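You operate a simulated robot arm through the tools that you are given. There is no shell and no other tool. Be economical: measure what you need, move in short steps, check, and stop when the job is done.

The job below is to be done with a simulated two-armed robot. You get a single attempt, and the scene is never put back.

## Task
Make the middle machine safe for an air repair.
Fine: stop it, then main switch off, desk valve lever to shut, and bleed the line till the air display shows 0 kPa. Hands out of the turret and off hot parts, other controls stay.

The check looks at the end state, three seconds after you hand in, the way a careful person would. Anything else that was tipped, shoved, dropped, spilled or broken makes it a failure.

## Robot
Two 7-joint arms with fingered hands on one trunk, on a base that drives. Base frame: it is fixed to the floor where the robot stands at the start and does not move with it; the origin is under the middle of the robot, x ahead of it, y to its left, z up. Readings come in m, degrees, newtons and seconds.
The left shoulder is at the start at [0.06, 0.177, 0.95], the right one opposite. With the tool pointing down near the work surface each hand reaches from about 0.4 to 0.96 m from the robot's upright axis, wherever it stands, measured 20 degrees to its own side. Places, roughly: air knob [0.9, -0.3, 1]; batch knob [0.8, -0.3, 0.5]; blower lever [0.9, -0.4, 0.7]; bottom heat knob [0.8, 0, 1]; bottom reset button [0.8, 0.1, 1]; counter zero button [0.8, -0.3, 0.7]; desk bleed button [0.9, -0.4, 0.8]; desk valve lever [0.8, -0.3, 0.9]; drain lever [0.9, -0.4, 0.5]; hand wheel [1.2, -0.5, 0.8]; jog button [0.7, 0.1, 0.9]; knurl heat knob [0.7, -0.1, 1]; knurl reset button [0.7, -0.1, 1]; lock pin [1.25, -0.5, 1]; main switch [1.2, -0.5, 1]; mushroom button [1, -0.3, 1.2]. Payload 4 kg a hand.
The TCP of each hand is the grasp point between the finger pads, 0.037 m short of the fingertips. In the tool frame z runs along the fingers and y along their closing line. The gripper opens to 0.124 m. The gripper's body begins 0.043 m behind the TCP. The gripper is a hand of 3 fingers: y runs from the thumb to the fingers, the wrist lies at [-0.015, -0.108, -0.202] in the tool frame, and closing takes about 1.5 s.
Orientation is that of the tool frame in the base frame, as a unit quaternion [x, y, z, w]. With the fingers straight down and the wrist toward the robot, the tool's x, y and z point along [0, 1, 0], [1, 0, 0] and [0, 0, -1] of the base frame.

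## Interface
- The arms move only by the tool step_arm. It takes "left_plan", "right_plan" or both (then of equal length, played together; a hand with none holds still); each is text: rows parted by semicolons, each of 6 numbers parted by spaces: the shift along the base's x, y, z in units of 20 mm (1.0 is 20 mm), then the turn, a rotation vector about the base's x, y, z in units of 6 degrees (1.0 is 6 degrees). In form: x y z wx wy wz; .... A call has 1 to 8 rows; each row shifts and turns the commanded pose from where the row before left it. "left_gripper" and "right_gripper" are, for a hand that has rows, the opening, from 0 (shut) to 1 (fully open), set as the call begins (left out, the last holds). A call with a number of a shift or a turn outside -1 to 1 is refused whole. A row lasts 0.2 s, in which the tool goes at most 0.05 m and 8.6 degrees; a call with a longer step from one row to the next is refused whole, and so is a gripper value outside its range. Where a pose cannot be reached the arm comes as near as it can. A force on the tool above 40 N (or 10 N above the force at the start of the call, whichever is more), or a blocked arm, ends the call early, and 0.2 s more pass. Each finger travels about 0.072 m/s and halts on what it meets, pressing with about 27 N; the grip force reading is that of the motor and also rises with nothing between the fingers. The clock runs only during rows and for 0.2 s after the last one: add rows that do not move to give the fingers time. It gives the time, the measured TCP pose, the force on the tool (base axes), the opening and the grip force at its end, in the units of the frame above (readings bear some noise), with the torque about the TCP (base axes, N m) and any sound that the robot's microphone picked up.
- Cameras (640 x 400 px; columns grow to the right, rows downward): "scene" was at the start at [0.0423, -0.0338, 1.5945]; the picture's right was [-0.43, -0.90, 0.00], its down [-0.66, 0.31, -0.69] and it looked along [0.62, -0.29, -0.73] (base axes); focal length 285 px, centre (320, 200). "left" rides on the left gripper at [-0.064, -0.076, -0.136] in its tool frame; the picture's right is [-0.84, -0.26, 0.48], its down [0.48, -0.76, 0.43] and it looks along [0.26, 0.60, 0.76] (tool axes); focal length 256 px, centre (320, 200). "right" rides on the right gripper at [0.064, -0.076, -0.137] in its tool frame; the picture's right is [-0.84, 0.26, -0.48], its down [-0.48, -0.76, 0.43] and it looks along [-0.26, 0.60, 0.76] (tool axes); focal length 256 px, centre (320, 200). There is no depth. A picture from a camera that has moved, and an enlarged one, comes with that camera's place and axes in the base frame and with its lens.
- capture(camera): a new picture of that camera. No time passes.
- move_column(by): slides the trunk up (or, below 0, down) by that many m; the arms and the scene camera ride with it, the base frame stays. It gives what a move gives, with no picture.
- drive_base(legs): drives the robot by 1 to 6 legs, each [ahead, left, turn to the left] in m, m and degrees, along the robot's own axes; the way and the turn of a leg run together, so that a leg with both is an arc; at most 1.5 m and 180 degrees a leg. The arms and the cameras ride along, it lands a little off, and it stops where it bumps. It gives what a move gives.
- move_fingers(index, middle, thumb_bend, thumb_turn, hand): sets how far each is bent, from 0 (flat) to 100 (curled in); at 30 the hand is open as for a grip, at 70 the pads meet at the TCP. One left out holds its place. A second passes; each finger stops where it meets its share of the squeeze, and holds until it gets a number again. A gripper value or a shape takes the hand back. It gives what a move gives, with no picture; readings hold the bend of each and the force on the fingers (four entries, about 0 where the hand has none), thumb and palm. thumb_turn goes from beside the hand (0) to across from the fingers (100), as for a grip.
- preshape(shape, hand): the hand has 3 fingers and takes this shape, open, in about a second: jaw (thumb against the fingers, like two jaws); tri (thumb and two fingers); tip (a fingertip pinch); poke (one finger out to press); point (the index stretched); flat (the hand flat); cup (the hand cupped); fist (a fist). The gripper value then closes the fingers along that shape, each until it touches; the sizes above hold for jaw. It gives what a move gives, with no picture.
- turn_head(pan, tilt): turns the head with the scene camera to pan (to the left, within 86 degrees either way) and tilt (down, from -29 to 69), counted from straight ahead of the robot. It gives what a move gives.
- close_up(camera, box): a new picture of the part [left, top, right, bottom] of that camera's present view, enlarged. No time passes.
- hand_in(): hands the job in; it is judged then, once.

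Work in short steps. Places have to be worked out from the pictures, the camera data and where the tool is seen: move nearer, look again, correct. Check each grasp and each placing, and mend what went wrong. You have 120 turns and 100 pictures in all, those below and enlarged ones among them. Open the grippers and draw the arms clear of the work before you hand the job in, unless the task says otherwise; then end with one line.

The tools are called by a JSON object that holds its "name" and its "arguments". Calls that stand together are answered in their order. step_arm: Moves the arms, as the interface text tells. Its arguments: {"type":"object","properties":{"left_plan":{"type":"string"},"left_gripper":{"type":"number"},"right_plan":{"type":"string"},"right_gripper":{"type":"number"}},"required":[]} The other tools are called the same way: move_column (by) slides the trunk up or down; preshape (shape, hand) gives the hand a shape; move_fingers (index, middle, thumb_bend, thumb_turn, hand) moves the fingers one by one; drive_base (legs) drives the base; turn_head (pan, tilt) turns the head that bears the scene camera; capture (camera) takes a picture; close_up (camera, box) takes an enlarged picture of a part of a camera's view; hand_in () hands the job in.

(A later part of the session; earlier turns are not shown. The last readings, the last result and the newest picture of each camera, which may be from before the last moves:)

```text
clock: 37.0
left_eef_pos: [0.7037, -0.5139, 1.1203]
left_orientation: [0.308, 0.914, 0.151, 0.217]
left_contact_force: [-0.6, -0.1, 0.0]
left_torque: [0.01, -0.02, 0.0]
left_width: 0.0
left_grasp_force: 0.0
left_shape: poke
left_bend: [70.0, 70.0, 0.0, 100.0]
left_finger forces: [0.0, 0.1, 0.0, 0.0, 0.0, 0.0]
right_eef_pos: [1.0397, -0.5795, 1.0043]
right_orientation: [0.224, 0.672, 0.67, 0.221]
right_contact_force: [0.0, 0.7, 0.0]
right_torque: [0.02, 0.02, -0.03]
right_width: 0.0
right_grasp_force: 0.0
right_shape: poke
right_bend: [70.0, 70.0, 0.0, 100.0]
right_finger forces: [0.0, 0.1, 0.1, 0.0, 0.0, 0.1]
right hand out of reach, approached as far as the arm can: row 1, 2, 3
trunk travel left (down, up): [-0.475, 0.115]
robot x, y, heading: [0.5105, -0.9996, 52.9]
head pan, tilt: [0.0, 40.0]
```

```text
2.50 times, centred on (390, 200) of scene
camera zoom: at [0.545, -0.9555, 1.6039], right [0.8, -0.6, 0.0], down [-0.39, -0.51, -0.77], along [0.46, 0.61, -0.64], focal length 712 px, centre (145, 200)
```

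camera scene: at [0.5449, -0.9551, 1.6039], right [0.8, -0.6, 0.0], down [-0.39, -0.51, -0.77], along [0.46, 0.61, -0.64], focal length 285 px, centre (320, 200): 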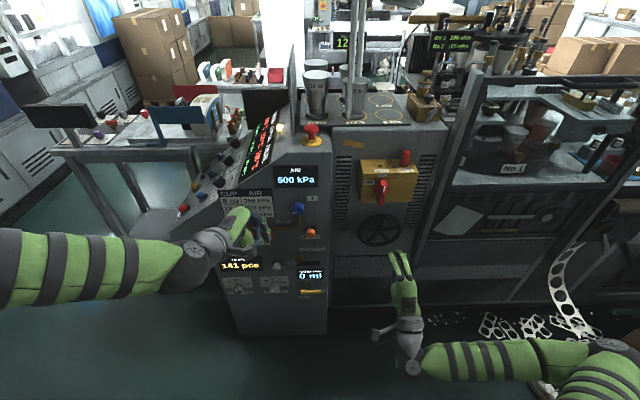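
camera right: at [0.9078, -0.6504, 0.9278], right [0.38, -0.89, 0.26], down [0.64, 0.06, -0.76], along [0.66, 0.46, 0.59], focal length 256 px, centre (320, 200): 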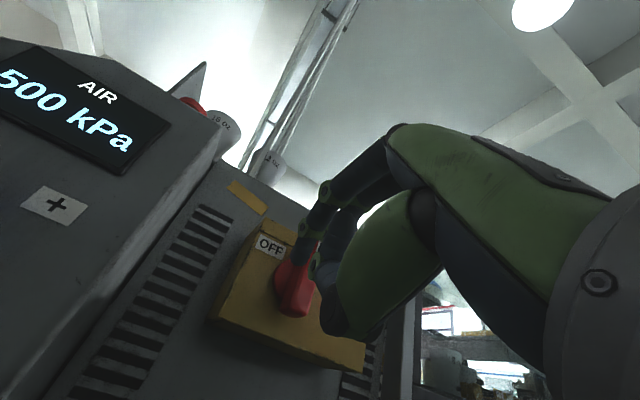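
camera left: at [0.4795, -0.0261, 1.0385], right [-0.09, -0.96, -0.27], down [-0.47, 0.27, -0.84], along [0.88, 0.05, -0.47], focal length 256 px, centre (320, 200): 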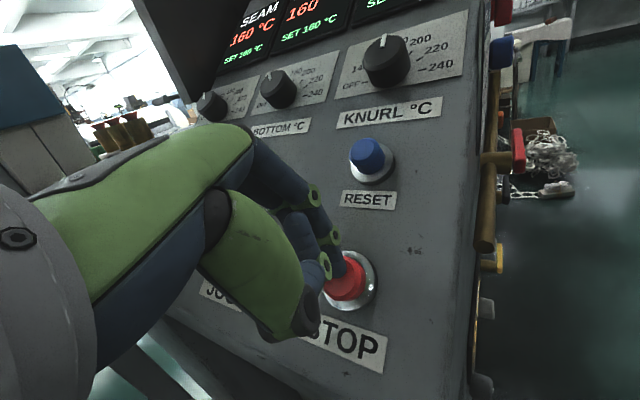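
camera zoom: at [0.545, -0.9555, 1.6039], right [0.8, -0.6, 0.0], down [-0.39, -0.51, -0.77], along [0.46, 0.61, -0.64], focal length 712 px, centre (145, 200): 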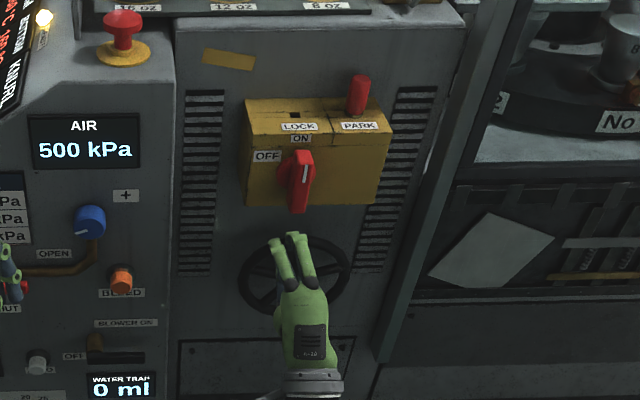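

The arm is at its reach limit for this sideways pose, so I shift the base 5 cm back and 13 cm left to give the right arm a better angle.

{"name": "drive_base", "arguments": {"legs": [[-0.06, 0, 0], [0, 0.13, 0]]}}

{"name": "step_arm", "arguments": {"right_plan": "0.8 -0.6 0 0 0 0;0.8 -0.6 0 0 0 0;0.8 -0.6 0 0 0 0;0.8 -0.6 0 0 0 0;0.5 -0.37 -0.2 0 0 0"}}

```text
clock: 38.8
left_eef_pos: [0.561, -0.483, 1.1191]
left_orientation: [0.307, 0.914, 0.15, 0.218]
left_contact_force: [-0.1, 0.3, 0.2]
left_torque: [-0.02, -0.02, -0.02]
left_width: 0.0
left_grasp_force: 0.1
left_shape: poke
left_bend: [70.0, 70.0, 0.0, 100.0]
left_finger forces: [0.0, 0.0, 0.0, 0.1, 0.0, 0.0]
right_eef_pos: [0.8984, -0.5468, 1.0032]
right_orientation: [0.223, 0.673, 0.67, 0.22]
right_contact_force: [1.2, -0.3, -0.4]
right_torque: [0.0, 0.0, -0.04]
right_width: 0.0
right_grasp_force: 0.0
right_shape: poke
right_bend: [70.0, 70.0, 0.0, 100.0]
right_finger forces: [0.1, 0.1, 0.0, 0.1, 0.0, 0.1]
trunk travel left (down, up): [-0.475, 0.115]
robot x, y, heading: [0.3712, -0.9732, 52.9]
head pan, tilt: [0.0, 40.0]
```

```text
clock: 40.0
left_eef_pos: [0.5622, -0.4817, 1.1215]
left_orientation: [0.307, 0.915, 0.151, 0.216]
left_contact_force: [-0.5, -0.7, 0.4]
left_torque: [0.0, 0.0, -0.01]
left_width: 0.0
left_grasp_force: 0.1
left_shape: poke
left_bend: [70.0, 70.0, 0.0, 100.0]
left_finger forces: [0.0, 0.0, 0.0, 0.0, 0.0, 0.0]
right_eef_pos: [0.975, -0.6016, 0.9993]
right_orientation: [0.223, 0.672, 0.671, 0.221]
right_contact_force: [0.1, -0.1, -0.1]
right_torque: [-0.03, -0.01, 0.02]
right_width: 0.0
right_grasp_force: 0.1
right_shape: poke
right_bend: [70.0, 70.0, 0.0, 100.0]
right_finger forces: [0.0, 0.0, 0.0, 0.0, 0.0, 0.0]
trunk travel left (down, up): [-0.475, 0.115]
robot x, y, heading: [0.3694, -0.9689, 53.3]
head pan, tilt: [0.0, 40.0]
```

TCP is now at the wanted lateral position. I advance 8 cm and check.

{"name": "step_arm", "arguments": {"right_plan": "0.6 0.8 -0.1 0 0 0;0.6 0.8 -0.1 0 0 0;0.6 0.8 -0.1 0 0 0;0.6 0.8 0 0 0 0"}}

{"name": "capture", "arguments": {"camera": "right"}}

{"name": "turn_head", "arguments": {"pan": -20, "tilt": 35}}

{"name": "close_up", "arguments": {"camera": "scene", "box": [240, 100, 400, 260]}}

```text
clock: 41.0
left_eef_pos: [0.5614, -0.4835, 1.1208]
left_orientation: [0.306, 0.915, 0.151, 0.216]
left_contact_force: [0.0, -0.5, 0.0]
left_torque: [0.0, -0.01, -0.02]
left_width: 0.0
left_grasp_force: 0.1
left_shape: poke
left_bend: [70.0, 70.0, 0.0, 100.0]
left_finger forces: [0.0, 0.0, 0.0, 0.0, 0.0, 0.1]
right_eef_pos: [1.0229, -0.5391, 0.9958]
right_orientation: [0.223, 0.672, 0.67, 0.221]
right_contact_force: [-0.4, -1.2, -0.3]
right_torque: [0.0, 0.0, -0.03]
right_width: 0.0
right_grasp_force: 0.0
right_shape: poke
right_bend: [70.0, 70.0, 0.0, 100.0]
right_finger forces: [0.0, 0.1, 0.1, 0.1, 0.0, 0.0]
trunk travel left (down, up): [-0.475, 0.115]
robot x, y, heading: [0.3709, -0.9702, 52.8]
head pan, tilt: [0.0, 40.0]
```

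```text
70 pictures are left
camera right: at [0.8897, -0.6115, 0.9186], right [0.39, -0.89, 0.26], down [0.64, 0.06, -0.76], along [0.66, 0.46, 0.59], focal length 256 px, centre (320, 200)
```

right: 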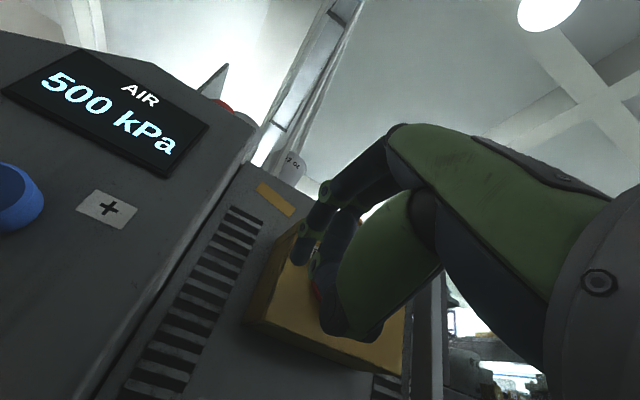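

```text
clock: 41.9
left_eef_pos: [0.5624, -0.4838, 1.1198]
left_orientation: [0.307, 0.914, 0.151, 0.217]
left_contact_force: [-0.7, -0.2, -0.4]
left_torque: [0.02, 0.0, 0.01]
left_width: 0.0
left_grasp_force: 0.0
left_shape: poke
left_bend: [70.0, 70.0, 0.0, 100.0]
left_finger forces: [0.0, 0.0, 0.1, 0.1, 0.0, 0.0]
right_eef_pos: [1.0223, -0.5402, 0.9949]
right_orientation: [0.224, 0.672, 0.67, 0.221]
right_contact_force: [-0.1, 0.4, -0.2]
right_torque: [0.03, 0.0, 0.01]
right_width: 0.0001
right_grasp_force: 0.0
right_shape: poke
right_bend: [70.0, 70.0, 0.0, 100.0]
right_finger forces: [0.0, 0.0, 0.0, 0.0, 0.1, 0.1]
trunk travel left (down, up): [-0.475, 0.115]
robot x, y, heading: [0.3727, -0.97, 52.7]
head pan, tilt: [-20.0, 35.0]
```

```text
2.50 times, centred on (320, 180) of scene
camera zoom: at [0.4272, -0.945, 1.6114], right [0.55, -0.84, 0.0], down [-0.48, -0.31, -0.82], along [0.69, 0.45, -0.57], focal length 712 px, centre (320, 250)
```

zoom: 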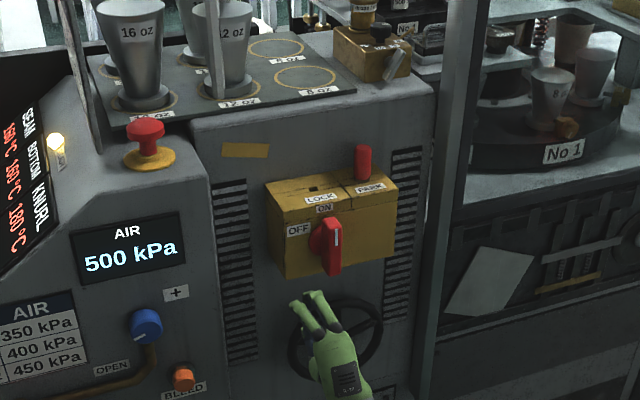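

Fingertips are left of and level with the handle's lower half. I advance 8 cm more so they overlap it in depth.

{"name": "step_arm", "arguments": {"right_plan": "0.6 0.8 -0.1 0 0 0;0.6 0.8 0 0 0 0;0.6 0.8 0 0 0 0;0.6 0.8 0 0 0 0"}}

{"name": "close_up", "arguments": {"camera": "scene", "box": [280, 140, 380, 230]}}

{"name": "capture", "arguments": {"camera": "right"}}

```text
clock: 42.9
left_eef_pos: [0.5611, -0.4832, 1.12]
left_orientation: [0.307, 0.915, 0.15, 0.216]
left_contact_force: [0.3, -0.2, -0.5]
left_torque: [0.0, -0.01, 0.0]
left_width: 0.0
left_grasp_force: 0.0
left_shape: poke
left_bend: [70.0, 70.0, 0.0, 100.0]
left_finger forces: [0.0, 0.0, 0.0, 0.0, 0.1, 0.0]
right_eef_pos: [1.0711, -0.4906, 0.9985]
right_orientation: [0.223, 0.673, 0.67, 0.22]
right_contact_force: [-0.6, 0.2, 0.8]
right_torque: [-0.02, 0.01, -0.01]
right_width: 0.0
right_grasp_force: 0.1
right_shape: poke
right_bend: [70.0, 70.0, 0.0, 100.0]
right_finger forces: [0.0, 0.1, 0.0, 0.0, 0.0, 0.1]
right hand out of reach, approached as far as the arm can: row 3, 4
trunk travel left (down, up): [-0.475, 0.115]
robot x, y, heading: [0.3714, -0.9691, 52.9]
head pan, tilt: [-20.0, 35.0]
```

```text
4.44 times, centred on (330, 185) of scene
camera zoom: at [0.4273, -0.9449, 1.6114], right [0.55, -0.84, 0.0], down [-0.48, -0.31, -0.82], along [0.69, 0.45, -0.57], focal length 1265 px, centre (276, 267)
```

zoom: 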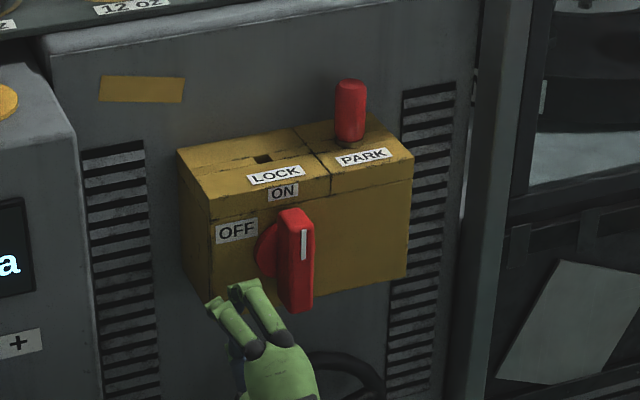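

```text
67 pictures are left
camera right: at [0.9388, -0.5635, 0.9227], right [0.39, -0.89, 0.26], down [0.64, 0.06, -0.76], along [0.66, 0.46, 0.59], focal length 256 px, centre (320, 200)
```

right: 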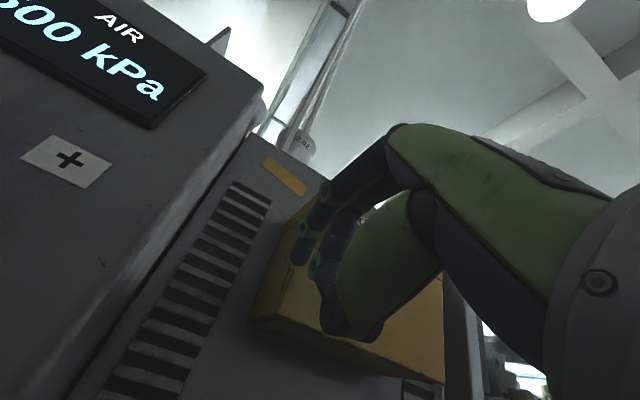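

The tips just reach the handle's front; the arm is at its limit. I pull back 4 cm and bring the base 7 cm nearer.

{"name": "step_arm", "arguments": {"right_plan": "-0.6 -0.8 0 0 0 0;-0.6 -0.8 0 0 0 0;-0.6 -0.8 0 0 0 0"}}

{"name": "drive_base", "arguments": {"legs": [[0.07, 0, 0]]}}

```text
clock: 43.7
left_eef_pos: [0.5616, -0.4829, 1.121]
left_orientation: [0.306, 0.915, 0.151, 0.216]
left_contact_force: [0.9, -0.2, -0.2]
left_torque: [0.02, 0.0, -0.01]
left_width: 0.0
left_grasp_force: 0.0
left_shape: poke
left_bend: [70.0, 70.0, 0.0, 100.0]
left_finger forces: [0.0, 0.1, 0.0, 0.0, 0.1, 0.0]
right_eef_pos: [1.0331, -0.5383, 0.9982]
right_orientation: [0.224, 0.673, 0.67, 0.221]
right_contact_force: [-0.4, 0.3, 0.4]
right_torque: [-0.01, -0.01, 0.0]
right_width: 0.0001
right_grasp_force: 0.1
right_shape: poke
right_bend: [70.0, 70.0, 0.0, 100.0]
right_finger forces: [0.1, 0.1, 0.0, 0.0, 0.0, 0.0]
trunk travel left (down, up): [-0.475, 0.115]
robot x, y, heading: [0.3727, -0.9705, 53.0]
head pan, tilt: [-20.0, 35.0]
```

```text
clock: 44.7
left_eef_pos: [0.6035, -0.425, 1.1202]
left_orientation: [0.306, 0.915, 0.15, 0.216]
left_contact_force: [0.6, 0.7, -1.0]
left_torque: [-0.02, -0.02, -0.03]
left_width: 0.0
left_grasp_force: 0.0
left_shape: poke
left_bend: [70.0, 70.0, 0.0, 100.0]
left_finger forces: [0.0, 0.1, 0.0, 0.0, 0.0, 0.1]
right_eef_pos: [1.0767, -0.4814, 0.9975]
right_orientation: [0.225, 0.673, 0.669, 0.221]
right_contact_force: [-0.4, 0.8, -0.6]
right_torque: [-0.03, -0.01, 0.05]
right_width: 0.0
right_grasp_force: 0.0
right_shape: poke
right_bend: [70.0, 70.0, 0.0, 100.0]
right_finger forces: [0.0, 0.0, 0.1, 0.1, 0.0, 0.0]
trunk travel left (down, up): [-0.475, 0.115]
robot x, y, heading: [0.4126, -0.913, 52.9]
head pan, tilt: [-20.0, 35.0]
```

Now 1 cm deeper and push to the right in 1 cm steps against the handle's lower half.

{"name": "step_arm", "arguments": {"right_plan": "0.36 0.48 -0.1 0 0 0;0.4 -0.3 0 0 0 0;0.4 -0.3 0 0 0 0;0.4 -0.3 0 0 0 0;0.4 -0.3 0 0 0 0;0.4 -0.3 0 0 0 0"}}

{"name": "close_up", "arguments": {"camera": "scene", "box": [260, 130, 380, 240]}}

```text
clock: 45.6
left_eef_pos: [0.6015, -0.4256, 1.1205]
left_orientation: [0.305, 0.915, 0.152, 0.216]
left_contact_force: [0.0, -0.1, 1.6]
left_torque: [0.0, 0.01, 0.01]
left_width: 0.0002
left_grasp_force: 0.1
left_shape: poke
left_bend: [70.0, 70.0, 0.0, 100.0]
left_finger forces: [0.0, 0.0, 0.0, 0.0, 0.0, 0.1]
right_eef_pos: [1.0894, -0.4777, 0.9933]
right_orientation: [0.215, 0.678, 0.671, 0.211]
right_contact_force: [-7.8, 6.7, 1.7]
right_torque: [0.04, -0.04, 0.4]
right_width: 0.0001
right_grasp_force: 0.0
right_shape: poke
right_bend: [70.0, 70.0, 0.0, 100.0]
right_finger forces: [10.1, 0.0, 0.0, 0.0, 0.0, 0.0]
trunk travel left (down, up): [-0.475, 0.115]
robot x, y, heading: [0.4142, -0.9117, 53.4]
head pan, tilt: [-20.0, 35.0]
stopped in row 4 (right hand): the force on the tool passed its limit at 44 N (the readings are from after the stop); the commanded pose is now the measured one
```

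```text
3.64 times, centred on (320, 185) of scene
camera zoom: at [0.4692, -0.8879, 1.6116], right [0.55, -0.84, 0.0], down [-0.48, -0.31, -0.82], along [0.68, 0.45, -0.57], focal length 1035 px, centre (320, 254)
```

zoom: 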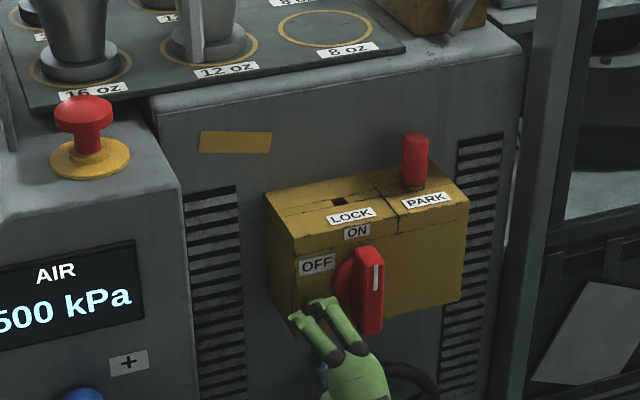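

Contact with the handle at 44 N without turning, perhaps near the hub. I back off slightly, go lower for leverage and push in smaller steps.

{"name": "step_arm", "arguments": {"right_plan": "-0.4 0.3 0 0 0 0;0 0 -0.6 0 0 0;0.32 -0.24 0 0 0 0;0.16 -0.12 0 0 0 0;0.16 -0.12 0 0 0 0;0.16 -0.12 0 0 0 0;0.16 -0.12 0 0 0 0;0.16 -0.12 0.05 0 0 0"}}

{"name": "close_up", "arguments": {"camera": "scene", "box": [280, 140, 380, 230]}}

```text
clock: 47.0
left_eef_pos: [0.5998, -0.4254, 1.1211]
left_orientation: [0.305, 0.915, 0.151, 0.216]
left_contact_force: [-0.4, 0.2, 0.2]
left_torque: [0.0, 0.03, -0.02]
left_width: 0.0
left_grasp_force: 0.2
left_shape: poke
left_bend: [70.0, 70.0, 0.0, 100.0]
left_finger forces: [0.0, 0.0, 0.1, 0.0, 0.1, 0.1]
right_eef_pos: [1.0895, -0.4795, 0.9805]
right_orientation: [0.209, 0.68, 0.672, 0.204]
right_contact_force: [-5.5, 7.1, 0.3]
right_torque: [-0.02, -0.02, 0.32]
right_width: 0.0
right_grasp_force: 0.0
right_shape: poke
right_bend: [70.0, 70.0, 0.0, 100.0]
right_finger forces: [8.9, 0.0, 0.1, 0.1, 0.1, 0.1]
trunk travel left (down, up): [-0.475, 0.115]
robot x, y, heading: [0.4169, -0.9114, 53.4]
head pan, tilt: [-20.0, 35.0]
stopped in row 7 (right hand): the force on the tool passed its limit at 43 N (the readings are from after the stop); the commanded pose is now the measured one
```

```text
4.44 times, centred on (330, 185) of scene
camera zoom: at [0.4688, -0.8873, 1.6116], right [0.55, -0.83, 0.0], down [-0.48, -0.32, -0.82], along [0.68, 0.45, -0.57], focal length 1265 px, centre (276, 267)
```

zoom: 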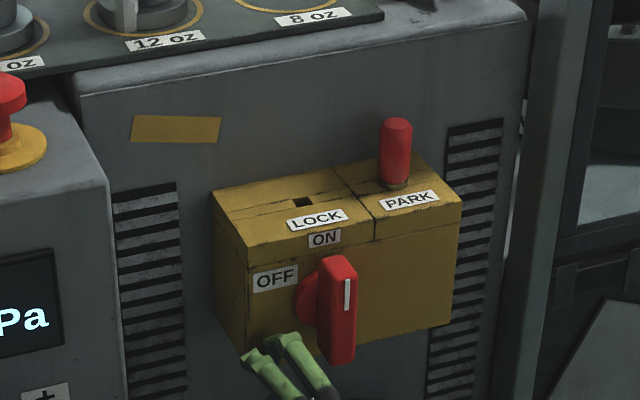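

Not turning yet. I need to see where the finger actually touches; I look with the right camera and enlarged.

{"name": "close_up", "arguments": {"camera": "right", "box": [220, 180, 460, 360]}}

{"name": "close_up", "arguments": {"camera": "scene", "box": [310, 170, 360, 215]}}

{"name": "capture", "arguments": {"camera": "left"}}

```text
2.22 times, centred on (340, 270) of right
camera zoom: at [0.9601, -0.557, 0.9062], right [0.43, -0.87, 0.26], down [0.64, 0.08, -0.77], along [0.64, 0.49, 0.59], focal length 569 px, centre (276, 44)
```

zoom: 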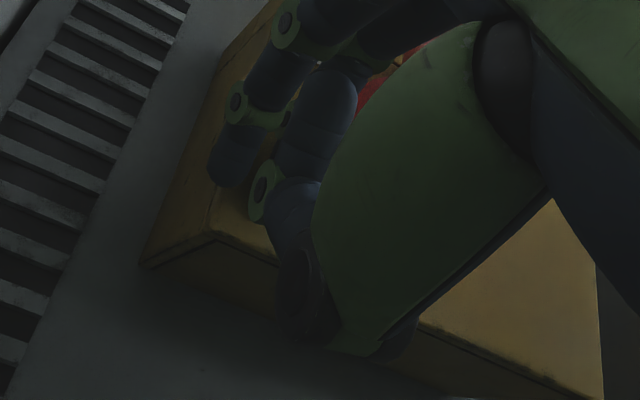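

```text
8.89 times, centred on (335, 192) of scene
camera zoom: at [0.4688, -0.8873, 1.6116], right [0.55, -0.83, 0.0], down [-0.48, -0.32, -0.82], along [0.68, 0.45, -0.57], focal length 2530 px, centre (187, 267)
```

zoom: 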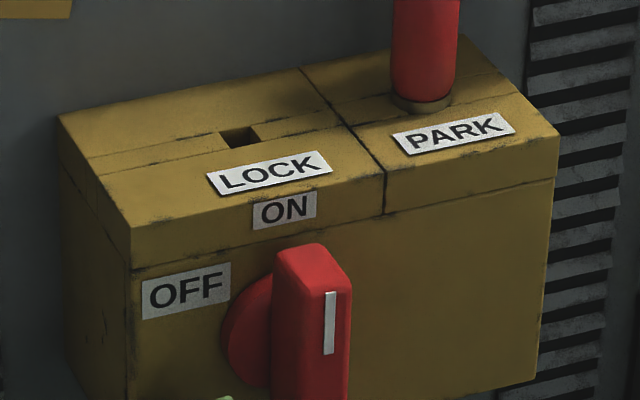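

```text
62 pictures are left
camera left: at [0.5417, -0.5437, 1.2271], right [0.71, -0.65, -0.27], down [-0.51, -0.22, -0.83], along [0.48, 0.73, -0.49], focal length 256 px, centre (320, 200)
```

left: 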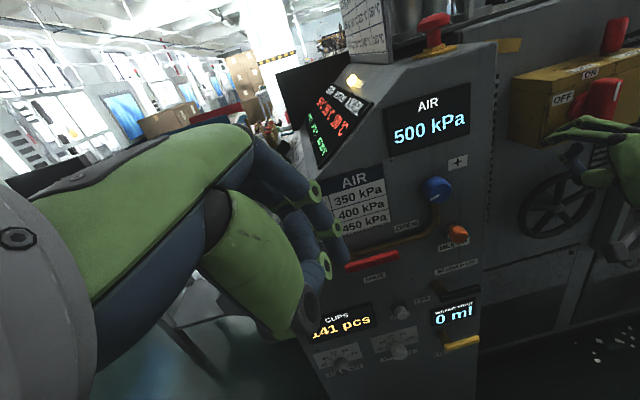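

{"name": "close_up", "arguments": {"camera": "left", "box": [500, 50, 640, 250]}}

```text
2.00 times, centred on (570, 150) of left
camera zoom: at [0.5417, -0.5437, 1.2271], right [0.71, -0.65, -0.27], down [-0.51, -0.22, -0.83], along [0.48, 0.73, -0.49], focal length 512 px, centre (-180, 300)
```

zoom: 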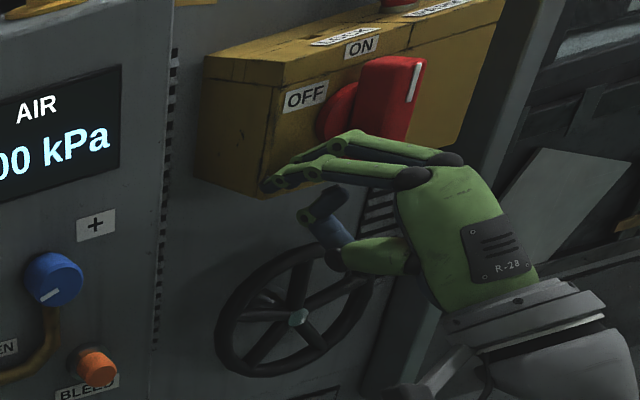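

The hub disc is wide and the fingers bear near it with little leverage. I'll instead straddle the handle: fingers at upper right, thumb at lower left, and twist as a couple. First back out.

{"name": "step_arm", "arguments": {"right_plan": "-0.3 0.2 0 0 0 0;-0.6 -0.8 0 0 0 0;-0.6 -0.8 0 0 0 0;-0.6 -0.8 0 0 0 0;-0.6 -0.8 0 0 0 0;-0.6 -0.8 0.2 0 0 0;-0.6 -0.8 0.2 0 0 0"}}

{"name": "preshape", "arguments": {"shape": "jaw", "hand": "right"}}

{"name": "step_arm", "arguments": {"right_plan": "0.8 -0.6 0.5 0.6 0.8 0;0.8 -0.6 0.5 0.6 0.8 0;0.5 -0.4 0.3 0.6 0.8 0;0 0 0.2 0.6 0.8 0;0 0 0 0.6 0.8 0;0 0 0 0.6 0.8 0;0 0 0 0.6 0.8 0", "right_gripper": 0.75}}

{"name": "capture", "arguments": {"camera": "scene"}}

{"name": "capture", "arguments": {"camera": "right"}}

```text
clock: 48.6
left_eef_pos: [0.6008, -0.4255, 1.1208]
left_orientation: [0.304, 0.916, 0.152, 0.215]
left_contact_force: [-0.6, 0.0, 0.2]
left_torque: [0.01, 0.01, 0.02]
left_width: 0.0
left_grasp_force: 0.0
left_shape: poke
left_bend: [70.0, 70.0, 0.0, 100.0]
left_finger forces: [0.0, 0.0, 0.0, 0.0, 0.0, 0.1]
right_eef_pos: [1.0152, -0.5707, 0.988]
right_orientation: [0.21, 0.681, 0.671, 0.205]
right_contact_force: [0.8, 0.0, 0.4]
right_torque: [0.0, 0.03, 0.01]
right_width: 0.0
right_grasp_force: 0.1
right_shape: poke
right_bend: [70.0, 70.0, 0.0, 100.0]
right_finger forces: [0.0, 0.0, 0.0, 0.1, 0.0, 0.1]
trunk travel left (down, up): [-0.475, 0.115]
robot x, y, heading: [0.4137, -0.9146, 53.6]
head pan, tilt: [-20.0, 35.0]
```

```text
clock: 49.5
left_eef_pos: [0.5997, -0.4256, 1.12]
left_orientation: [0.304, 0.915, 0.151, 0.216]
left_contact_force: [-0.4, 0.3, 0.1]
left_torque: [0.02, 0.0, 0.03]
left_width: 0.0
left_grasp_force: 0.0
left_shape: poke
left_bend: [70.0, 70.0, 0.0, 100.0]
left_finger forces: [0.0, 0.1, 0.1, 0.0, 0.0, 0.1]
right_eef_pos: [1.0152, -0.5721, 0.9886]
right_orientation: [0.211, 0.681, 0.671, 0.206]
right_contact_force: [0.0, 0.8, 0.4]
right_torque: [-0.01, 0.0, -0.02]
right_width: 0.124
right_grasp_force: 0.0
right_shape: jaw
right_bend: [30.0, 30.0, 30.0, 98.0]
right_finger forces: [0.0, 0.0, 0.0, 0.1, 0.1, 0.0]
trunk travel left (down, up): [-0.475, 0.115]
robot x, y, heading: [0.4127, -0.9116, 53.4]
head pan, tilt: [-20.0, 35.0]
```

```text
clock: 51.1
left_eef_pos: [0.5992, -0.4257, 1.1205]
left_orientation: [0.304, 0.915, 0.151, 0.216]
left_contact_force: [0.3, -0.2, 0.2]
left_torque: [-0.01, 0.0, 0.0]
left_width: 0.0001
left_grasp_force: 0.0
left_shape: poke
left_bend: [70.0, 70.0, 0.0, 100.0]
left_finger forces: [0.0, 0.0, 0.0, 0.0, 0.0, 0.1]
right_eef_pos: [1.0563, -0.6041, 1.0186]
right_orientation: [0.434, 0.549, 0.713, -0.049]
right_contact_force: [-0.1, -0.3, 0.7]
right_torque: [0.0, -0.01, -0.01]
right_width: 0.0934
right_grasp_force: 0.1
right_shape: jaw
right_bend: [33.0, 36.0, 43.0, 99.0]
right_finger forces: [0.1, 0.0, 0.0, 0.0, 0.0, 0.0]
trunk travel left (down, up): [-0.475, 0.115]
robot x, y, heading: [0.4139, -0.9108, 53.5]
head pan, tilt: [-20.0, 35.0]
```

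```text
60 pictures are left
camera scene: at [0.4685, -0.8872, 1.6114], right [0.55, -0.84, 0.0], down [-0.48, -0.32, -0.82], along [0.68, 0.45, -0.57], focal length 285 px, centre (320, 200)
```

scene: 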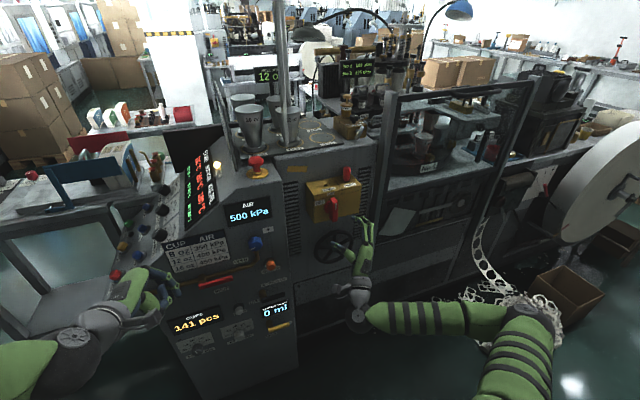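

```text
59 pictures are left
camera right: at [0.8984, -0.6611, 1.0017], right [0.39, -0.84, -0.38], down [0.13, 0.46, -0.88], along [0.91, 0.29, 0.29], focal length 256 px, centre (320, 200)
```

right: 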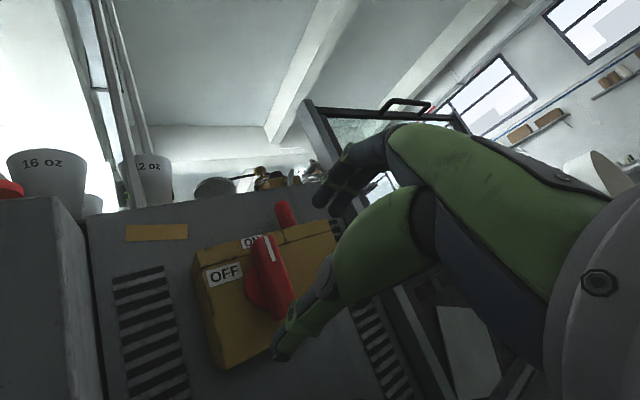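

The hand is poised well around the handle: fingers upper right, thumb lower left. I advance ~9 cm straight and check.

{"name": "step_arm", "arguments": {"right_plan": "0.64 0.78 0.05 0 0 -0.4;0.64 0.78 0.05 0 0 0;0.64 0.78 0.05 0 0 0;0.6 0.8 0 0 0 0"}}

{"name": "capture", "arguments": {"camera": "right"}}

{"name": "close_up", "arguments": {"camera": "scene", "box": [270, 140, 390, 250]}}

```text
clock: 52.1
left_eef_pos: [0.6013, -0.4243, 1.1208]
left_orientation: [0.304, 0.916, 0.151, 0.215]
left_contact_force: [-0.4, -0.2, 0.4]
left_torque: [0.0, 0.01, 0.0]
left_width: 0.0
left_grasp_force: 0.2
left_shape: poke
left_bend: [70.0, 70.0, 0.0, 100.0]
left_finger forces: [0.0, 0.0, 0.0, 0.0, 0.0, 0.0]
right_eef_pos: [1.1065, -0.5409, 1.0229]
right_orientation: [0.444, 0.541, 0.714, -0.033]
right_contact_force: [0.7, -0.3, -0.7]
right_torque: [0.0, 0.01, 0.0]
right_width: 0.0931
right_grasp_force: 0.1
right_shape: jaw
right_bend: [33.0, 36.0, 43.0, 99.0]
right_finger forces: [0.0, 0.1, 0.1, 0.1, 0.0, 0.1]
trunk travel left (down, up): [-0.475, 0.115]
robot x, y, heading: [0.4136, -0.9154, 53.4]
head pan, tilt: [-20.0, 35.0]
```

```text
58 pictures are left
camera right: at [0.947, -0.5917, 1.0047], right [0.35, -0.86, -0.38], down [0.15, 0.45, -0.88], along [0.92, 0.25, 0.29], focal length 256 px, centre (320, 200)
```

right: 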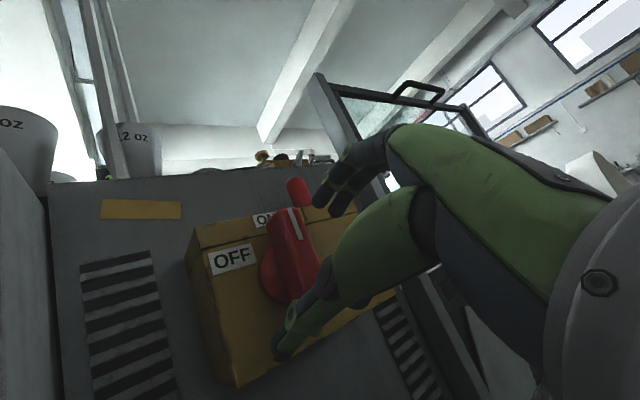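

```text
3.64 times, centred on (330, 195) of scene
camera zoom: at [0.4687, -0.8871, 1.6114], right [0.55, -0.84, 0.0], down [-0.48, -0.32, -0.82], along [0.68, 0.45, -0.57], focal length 1035 px, centre (284, 218)
```

zoom: 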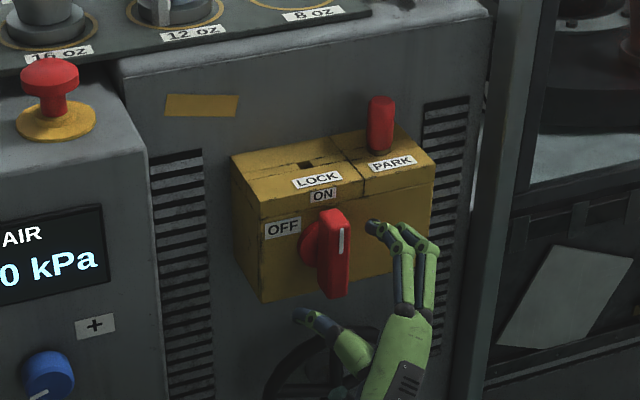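

Alignment looks right. I advance 4.4 cm more so the fingers flank the handle.

{"name": "step_arm", "arguments": {"right_plan": "0.6 0.8 0 0 0 0;0.6 0.8 0 0 0 0;0.12 0.16 0 0 0 0"}}

{"name": "capture", "arguments": {"camera": "right"}}

{"name": "close_up", "arguments": {"camera": "scene", "box": [290, 160, 390, 250]}}

```text
clock: 52.9
left_eef_pos: [0.6002, -0.4263, 1.122]
left_orientation: [0.304, 0.915, 0.152, 0.216]
left_contact_force: [-0.6, -1.1, 0.4]
left_torque: [-0.02, 0.0, 0.01]
left_width: 0.0
left_grasp_force: 0.1
left_shape: poke
left_bend: [70.0, 70.0, 0.0, 100.0]
left_finger forces: [0.1, 0.1, 0.0, 0.0, 0.1, 0.0]
right_eef_pos: [1.134, -0.5071, 1.0226]
right_orientation: [0.445, 0.54, 0.714, -0.033]
right_contact_force: [-8.7, -13.3, 2.9]
right_torque: [-0.41, 0.36, 0.54]
right_width: 0.0933
right_grasp_force: 0.0
right_shape: jaw
right_bend: [33.0, 36.0, 43.0, 98.0]
right_finger forces: [0.1, 0.1, 0.0, 0.1, 16.0, 0.0]
trunk travel left (down, up): [-0.475, 0.115]
robot x, y, heading: [0.416, -0.9125, 53.4]
head pan, tilt: [-20.0, 35.0]
```

```text
56 pictures are left
camera right: at [0.9731, -0.5577, 1.0052], right [0.35, -0.86, -0.38], down [0.15, 0.45, -0.88], along [0.92, 0.25, 0.29], focal length 256 px, centre (320, 200)
```

right: 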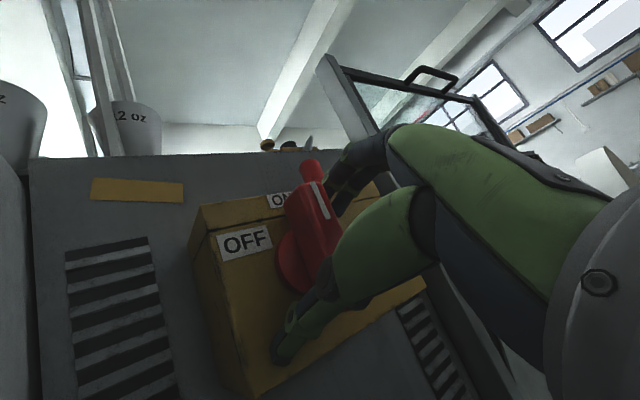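

```text
4.44 times, centred on (340, 205) of scene
camera zoom: at [0.4676, -0.889, 1.6116], right [0.55, -0.84, 0.0], down [-0.48, -0.31, -0.82], along [0.68, 0.45, -0.57], focal length 1265 px, centre (231, 178)
```

zoom: 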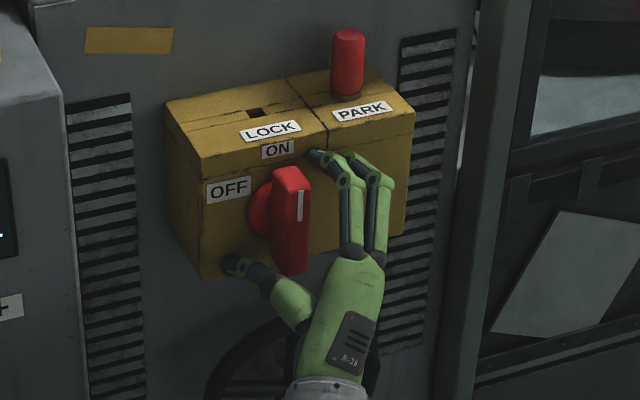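

The thumb touches the box face (16 N), so depth is enough. I ease back 5 mm and twist counter-clockwise.

{"name": "step_arm", "arguments": {"right_plan": "-0.15 -0.2 0 0 0 0;0 0 0 -0.6 -0.8 0;0 0 0 -0.6 -0.8 0;0 0 0 -0.6 -0.8 0;0 0 0 -0.6 -0.8 0;0 0 0 -0.6 -0.8 0;0 0 0 -0.6 -0.8 0"}}

{"name": "capture", "arguments": {"camera": "right"}}

{"name": "close_up", "arguments": {"camera": "scene", "box": [290, 160, 390, 250]}}

```text
clock: 54.5
left_eef_pos: [0.5993, -0.4246, 1.1205]
left_orientation: [0.304, 0.915, 0.151, 0.216]
left_contact_force: [-0.5, 0.1, -0.5]
left_torque: [0.01, -0.01, -0.02]
left_width: 0.0003
left_grasp_force: 0.0
left_shape: poke
left_bend: [70.0, 70.0, 0.0, 100.0]
left_finger forces: [0.0, 0.1, 0.1, 0.1, 0.0, 0.0]
right_eef_pos: [1.1294, -0.51, 1.0224]
right_orientation: [0.252, 0.655, 0.688, 0.186]
right_contact_force: [-2.8, 2.1, 1.0]
right_torque: [0.1, 0.1, -0.02]
right_width: 0.0935
right_grasp_force: 0.0
right_shape: jaw
right_bend: [33.0, 36.0, 44.0, 97.0]
right_finger forces: [0.6, 0.0, 0.1, 0.1, 3.7, 0.0]
trunk travel left (down, up): [-0.475, 0.115]
robot x, y, heading: [0.4154, -0.9102, 53.5]
head pan, tilt: [-20.0, 35.0]
```

```text
54 pictures are left
camera right: at [0.9923, -0.5772, 0.9498], right [0.41, -0.9, 0.16], down [0.59, 0.12, -0.8], along [0.7, 0.42, 0.58], focal length 256 px, centre (320, 200)
```

right: 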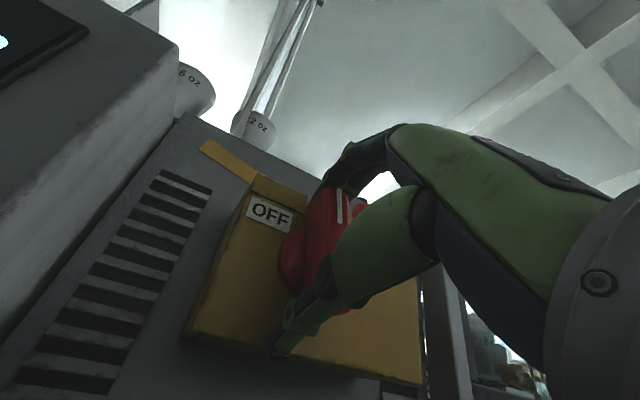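

```text
4.44 times, centred on (340, 205) of scene
camera zoom: at [0.4681, -0.8872, 1.6115], right [0.55, -0.83, 0.0], down [-0.48, -0.32, -0.82], along [0.68, 0.45, -0.57], focal length 1265 px, centre (231, 178)
```

zoom: 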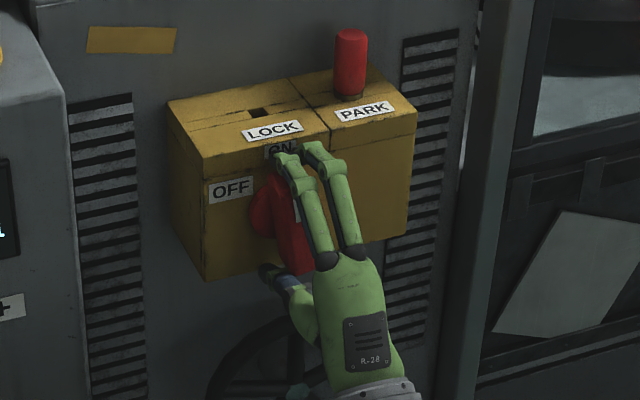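

Contact is just starting. I narrow the opening a bit for a firmer hold on the handle ends and keep twisting.

{"name": "step_arm", "arguments": {"right_plan": "0 0 0 0 0 0;0 0 0 -0.6 -0.8 0;0 0 0 -0.6 -0.8 0;0 0 0 -0.6 -0.8 0;0 0 0 -0.6 -0.8 0", "right_gripper": 0.62}}

{"name": "capture", "arguments": {"camera": "right"}}

{"name": "close_up", "arguments": {"camera": "scene", "box": [290, 160, 390, 250]}}

```text
clock: 55.7
left_eef_pos: [0.5983, -0.4246, 1.1202]
left_orientation: [0.304, 0.915, 0.151, 0.217]
left_contact_force: [0.5, -0.7, -0.2]
left_torque: [-0.02, -0.01, -0.01]
left_width: 0.0
left_grasp_force: 0.1
left_shape: poke
left_bend: [70.0, 70.0, 0.0, 100.0]
left_finger forces: [0.1, 0.1, 0.0, 0.0, 0.1, 0.1]
right_eef_pos: [1.1272, -0.51, 1.0232]
right_orientation: [0.108, 0.696, 0.634, 0.321]
right_contact_force: [-9.8, 7.6, 7.7]
right_torque: [0.36, -0.35, 0.2]
right_width: 0.0588
right_grasp_force: 26.4
right_shape: jaw
right_bend: [37.0, 53.0, 57.0, 98.0]
right_finger forces: [21.8, 14.6, 0.1, 0.1, 20.8, 0.0]
trunk travel left (down, up): [-0.475, 0.115]
robot x, y, heading: [0.4122, -0.9159, 53.4]
head pan, tilt: [-20.0, 35.0]
```

```text
52 pictures are left
camera right: at [1.0189, -0.5974, 0.9289], right [0.3, -0.81, 0.5], down [0.82, -0.05, -0.57], along [0.49, 0.58, 0.65], focal length 256 px, centre (320, 200)
```

right: 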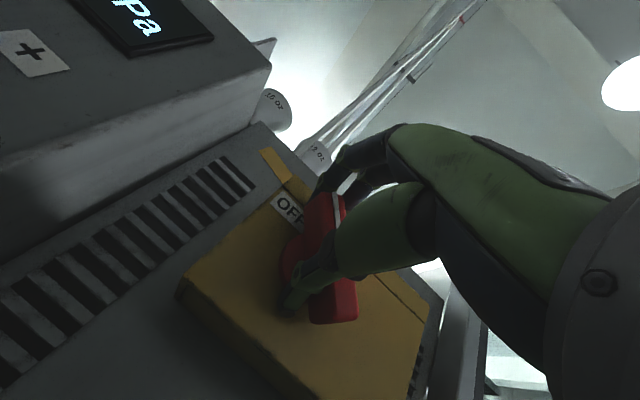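

```text
4.44 times, centred on (340, 205) of scene
camera zoom: at [0.4667, -0.887, 1.6115], right [0.55, -0.83, 0.0], down [-0.48, -0.32, -0.82], along [0.68, 0.45, -0.57], focal length 1265 px, centre (231, 178)
```

zoom: 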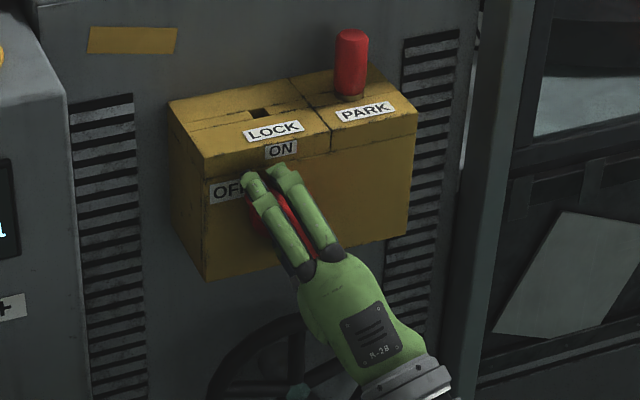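

The handle is turning (about 30–40° now). I keep twisting.

{"name": "step_arm", "arguments": {"right_plan": "0 0 0 -0.6 -0.8 0;0 0 0 -0.6 -0.8 0;0 0 0 -0.6 -0.8 0;0 0 0 -0.6 -0.8 0"}}

{"name": "capture", "arguments": {"camera": "right"}}

{"name": "close_up", "arguments": {"camera": "scene", "box": [290, 160, 390, 250]}}

```text
clock: 56.7
left_eef_pos: [0.5992, -0.4239, 1.1209]
left_orientation: [0.304, 0.915, 0.15, 0.217]
left_contact_force: [0.5, 0.5, 0.2]
left_torque: [0.01, 0.0, -0.02]
left_width: 0.0
left_grasp_force: 0.0
left_shape: poke
left_bend: [70.0, 70.0, 0.0, 100.0]
left_finger forces: [0.1, 0.0, 0.1, 0.0, 0.1, 0.1]
right_eef_pos: [1.1279, -0.5082, 1.022]
right_orientation: [-0.039, 0.706, 0.55, 0.445]
right_contact_force: [-11.3, 6.1, 1.4]
right_torque: [0.3, -0.27, 0.28]
right_width: 0.0587
right_grasp_force: 27.2
right_shape: jaw
right_bend: [38.0, 53.0, 57.0, 98.0]
right_finger forces: [20.4, 14.6, 0.1, 0.0, 21.2, 0.0]
trunk travel left (down, up): [-0.475, 0.115]
robot x, y, heading: [0.4146, -0.9098, 53.4]
head pan, tilt: [-20.0, 35.0]
```

```text
50 pictures are left
camera right: at [1.0522, -0.6223, 0.9212], right [0.08, -0.65, 0.75], down [0.96, -0.15, -0.24], along [0.27, 0.74, 0.61], focal length 256 px, centre (320, 200)
```

right: 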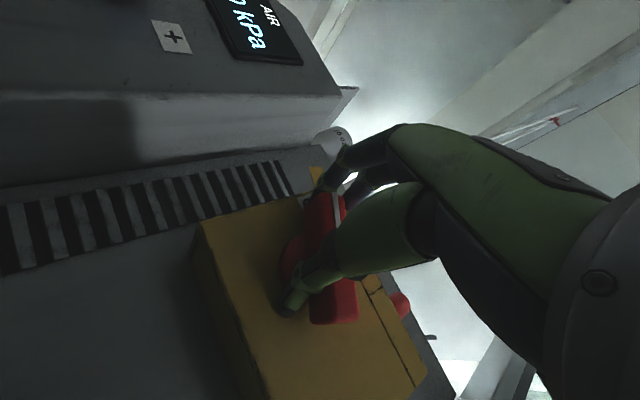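

```text
4.44 times, centred on (340, 205) of scene
camera zoom: at [0.4673, -0.8868, 1.6114], right [0.55, -0.84, 0.0], down [-0.48, -0.32, -0.82], along [0.68, 0.45, -0.57], focal length 1265 px, centre (231, 178)
```

zoom: 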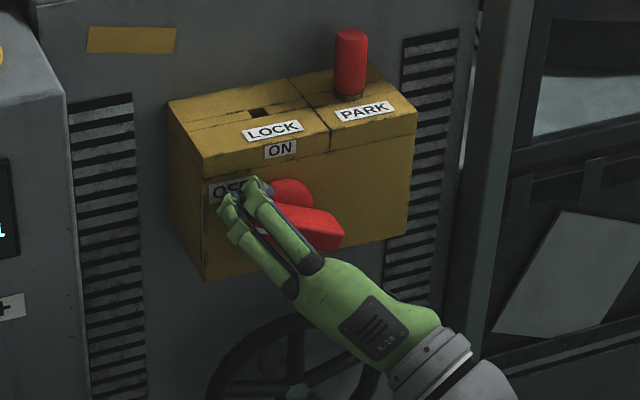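

Handle is around 60–70° turned. I twist on carefully to find the end stop.

{"name": "step_arm", "arguments": {"right_plan": "0 0 0 -0.6 -0.8 0;0 0 0 -0.6 -0.8 0;0 0 0 -0.6 -0.8 0"}}

{"name": "close_up", "arguments": {"camera": "scene", "box": [290, 160, 390, 250]}}

```text
clock: 57.5
left_eef_pos: [0.6003, -0.4235, 1.1208]
left_orientation: [0.304, 0.915, 0.151, 0.216]
left_contact_force: [0.1, -1.0, 0.1]
left_torque: [0.0, -0.01, -0.02]
left_width: 0.0001
left_grasp_force: 0.0
left_shape: poke
left_bend: [70.0, 70.0, 0.0, 100.0]
left_finger forces: [0.1, 0.0, 0.0, 0.0, 0.1, 0.1]
right_eef_pos: [1.129, -0.5096, 1.0203]
right_orientation: [-0.148, 0.694, 0.472, 0.524]
right_contact_force: [-9.1, 4.5, -8.9]
right_torque: [0.09, -0.2, 0.39]
right_width: 0.0583
right_grasp_force: 27.3
right_shape: jaw
right_bend: [38.0, 53.0, 57.0, 98.0]
right_finger forces: [19.5, 13.3, 0.1, 0.0, 23.2, 0.1]
trunk travel left (down, up): [-0.475, 0.115]
robot x, y, heading: [0.416, -0.9106, 53.4]
head pan, tilt: [-20.0, 35.0]
```

```text
4.44 times, centred on (340, 205) of scene
camera zoom: at [0.4683, -0.8865, 1.6113], right [0.55, -0.84, 0.0], down [-0.48, -0.32, -0.82], along [0.68, 0.45, -0.57], focal length 1265 px, centre (231, 178)
```

zoom: 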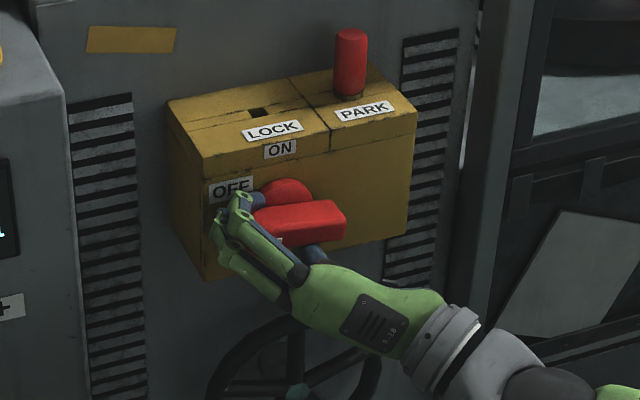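

The handle now lies about horizontal (≈90°). I open the hand and back straight out to look.

{"name": "step_arm", "arguments": {"right_plan": "0 0 0 0 0 0;0 0 0 0 0 0;0 0 0 0 0 0;-0.6 -0.8 0 0 0 0;-0.6 -0.8 0 0 0 0;-0.6 -0.8 0 0 0 0;-0.6 -0.8 0 0 0 0", "right_gripper": 0.85}}

{"name": "close_up", "arguments": {"camera": "scene", "box": [290, 140, 390, 230]}}

{"name": "capture", "arguments": {"camera": "right"}}

```text
clock: 59.1
left_eef_pos: [0.6005, -0.4251, 1.1202]
left_orientation: [0.304, 0.915, 0.151, 0.217]
left_contact_force: [-0.3, 0.4, -0.3]
left_torque: [-0.01, -0.01, -0.02]
left_width: 0.0001
left_grasp_force: 0.0
left_shape: poke
left_bend: [70.0, 70.0, 0.0, 100.0]
left_finger forces: [0.0, 0.1, 0.0, 0.0, 0.0, 0.1]
right_eef_pos: [1.0794, -0.5752, 1.0228]
right_orientation: [-0.148, 0.693, 0.473, 0.523]
right_contact_force: [-1.1, -0.6, 0.0]
right_torque: [0.01, 0.01, -0.02]
right_width: 0.1054
right_grasp_force: 0.0
right_shape: jaw
right_bend: [32.0, 34.0, 0.0, 98.0]
right_finger forces: [0.0, 0.0, 0.0, 0.0, 0.1, 0.1]
trunk travel left (down, up): [-0.475, 0.115]
robot x, y, heading: [0.4151, -0.9157, 53.2]
head pan, tilt: [-20.0, 35.0]
```

```text
4.44 times, centred on (340, 185) of scene
camera zoom: at [0.4685, -0.8877, 1.6115], right [0.55, -0.83, 0.0], down [-0.48, -0.32, -0.82], along [0.68, 0.45, -0.57], focal length 1265 px, centre (231, 267)
```

zoom: 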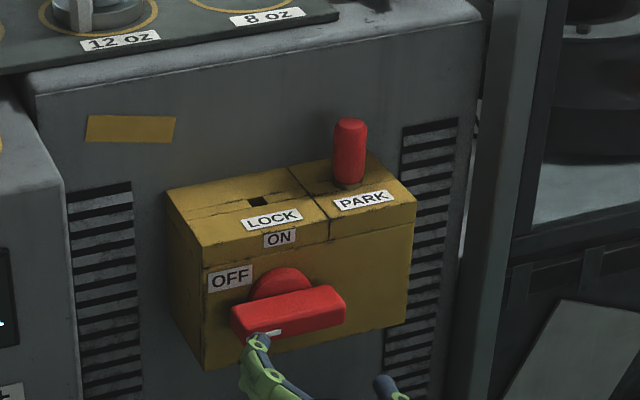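

```text
46 pictures are left
camera right: at [1.0279, -0.7065, 0.9293], right [-0.12, -0.5, 0.86], down [0.98, -0.17, 0.03], along [0.13, 0.85, 0.52], focal length 256 px, centre (320, 200)
```

right: 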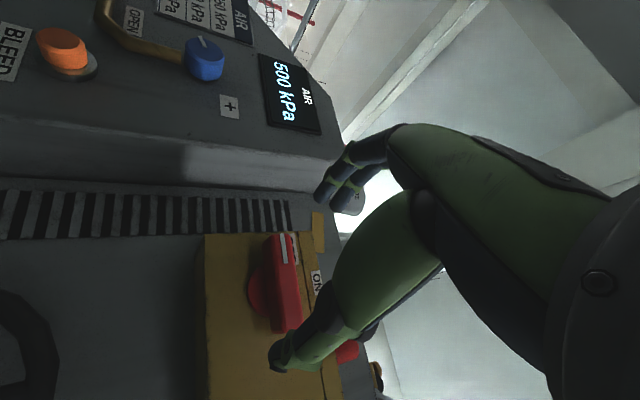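

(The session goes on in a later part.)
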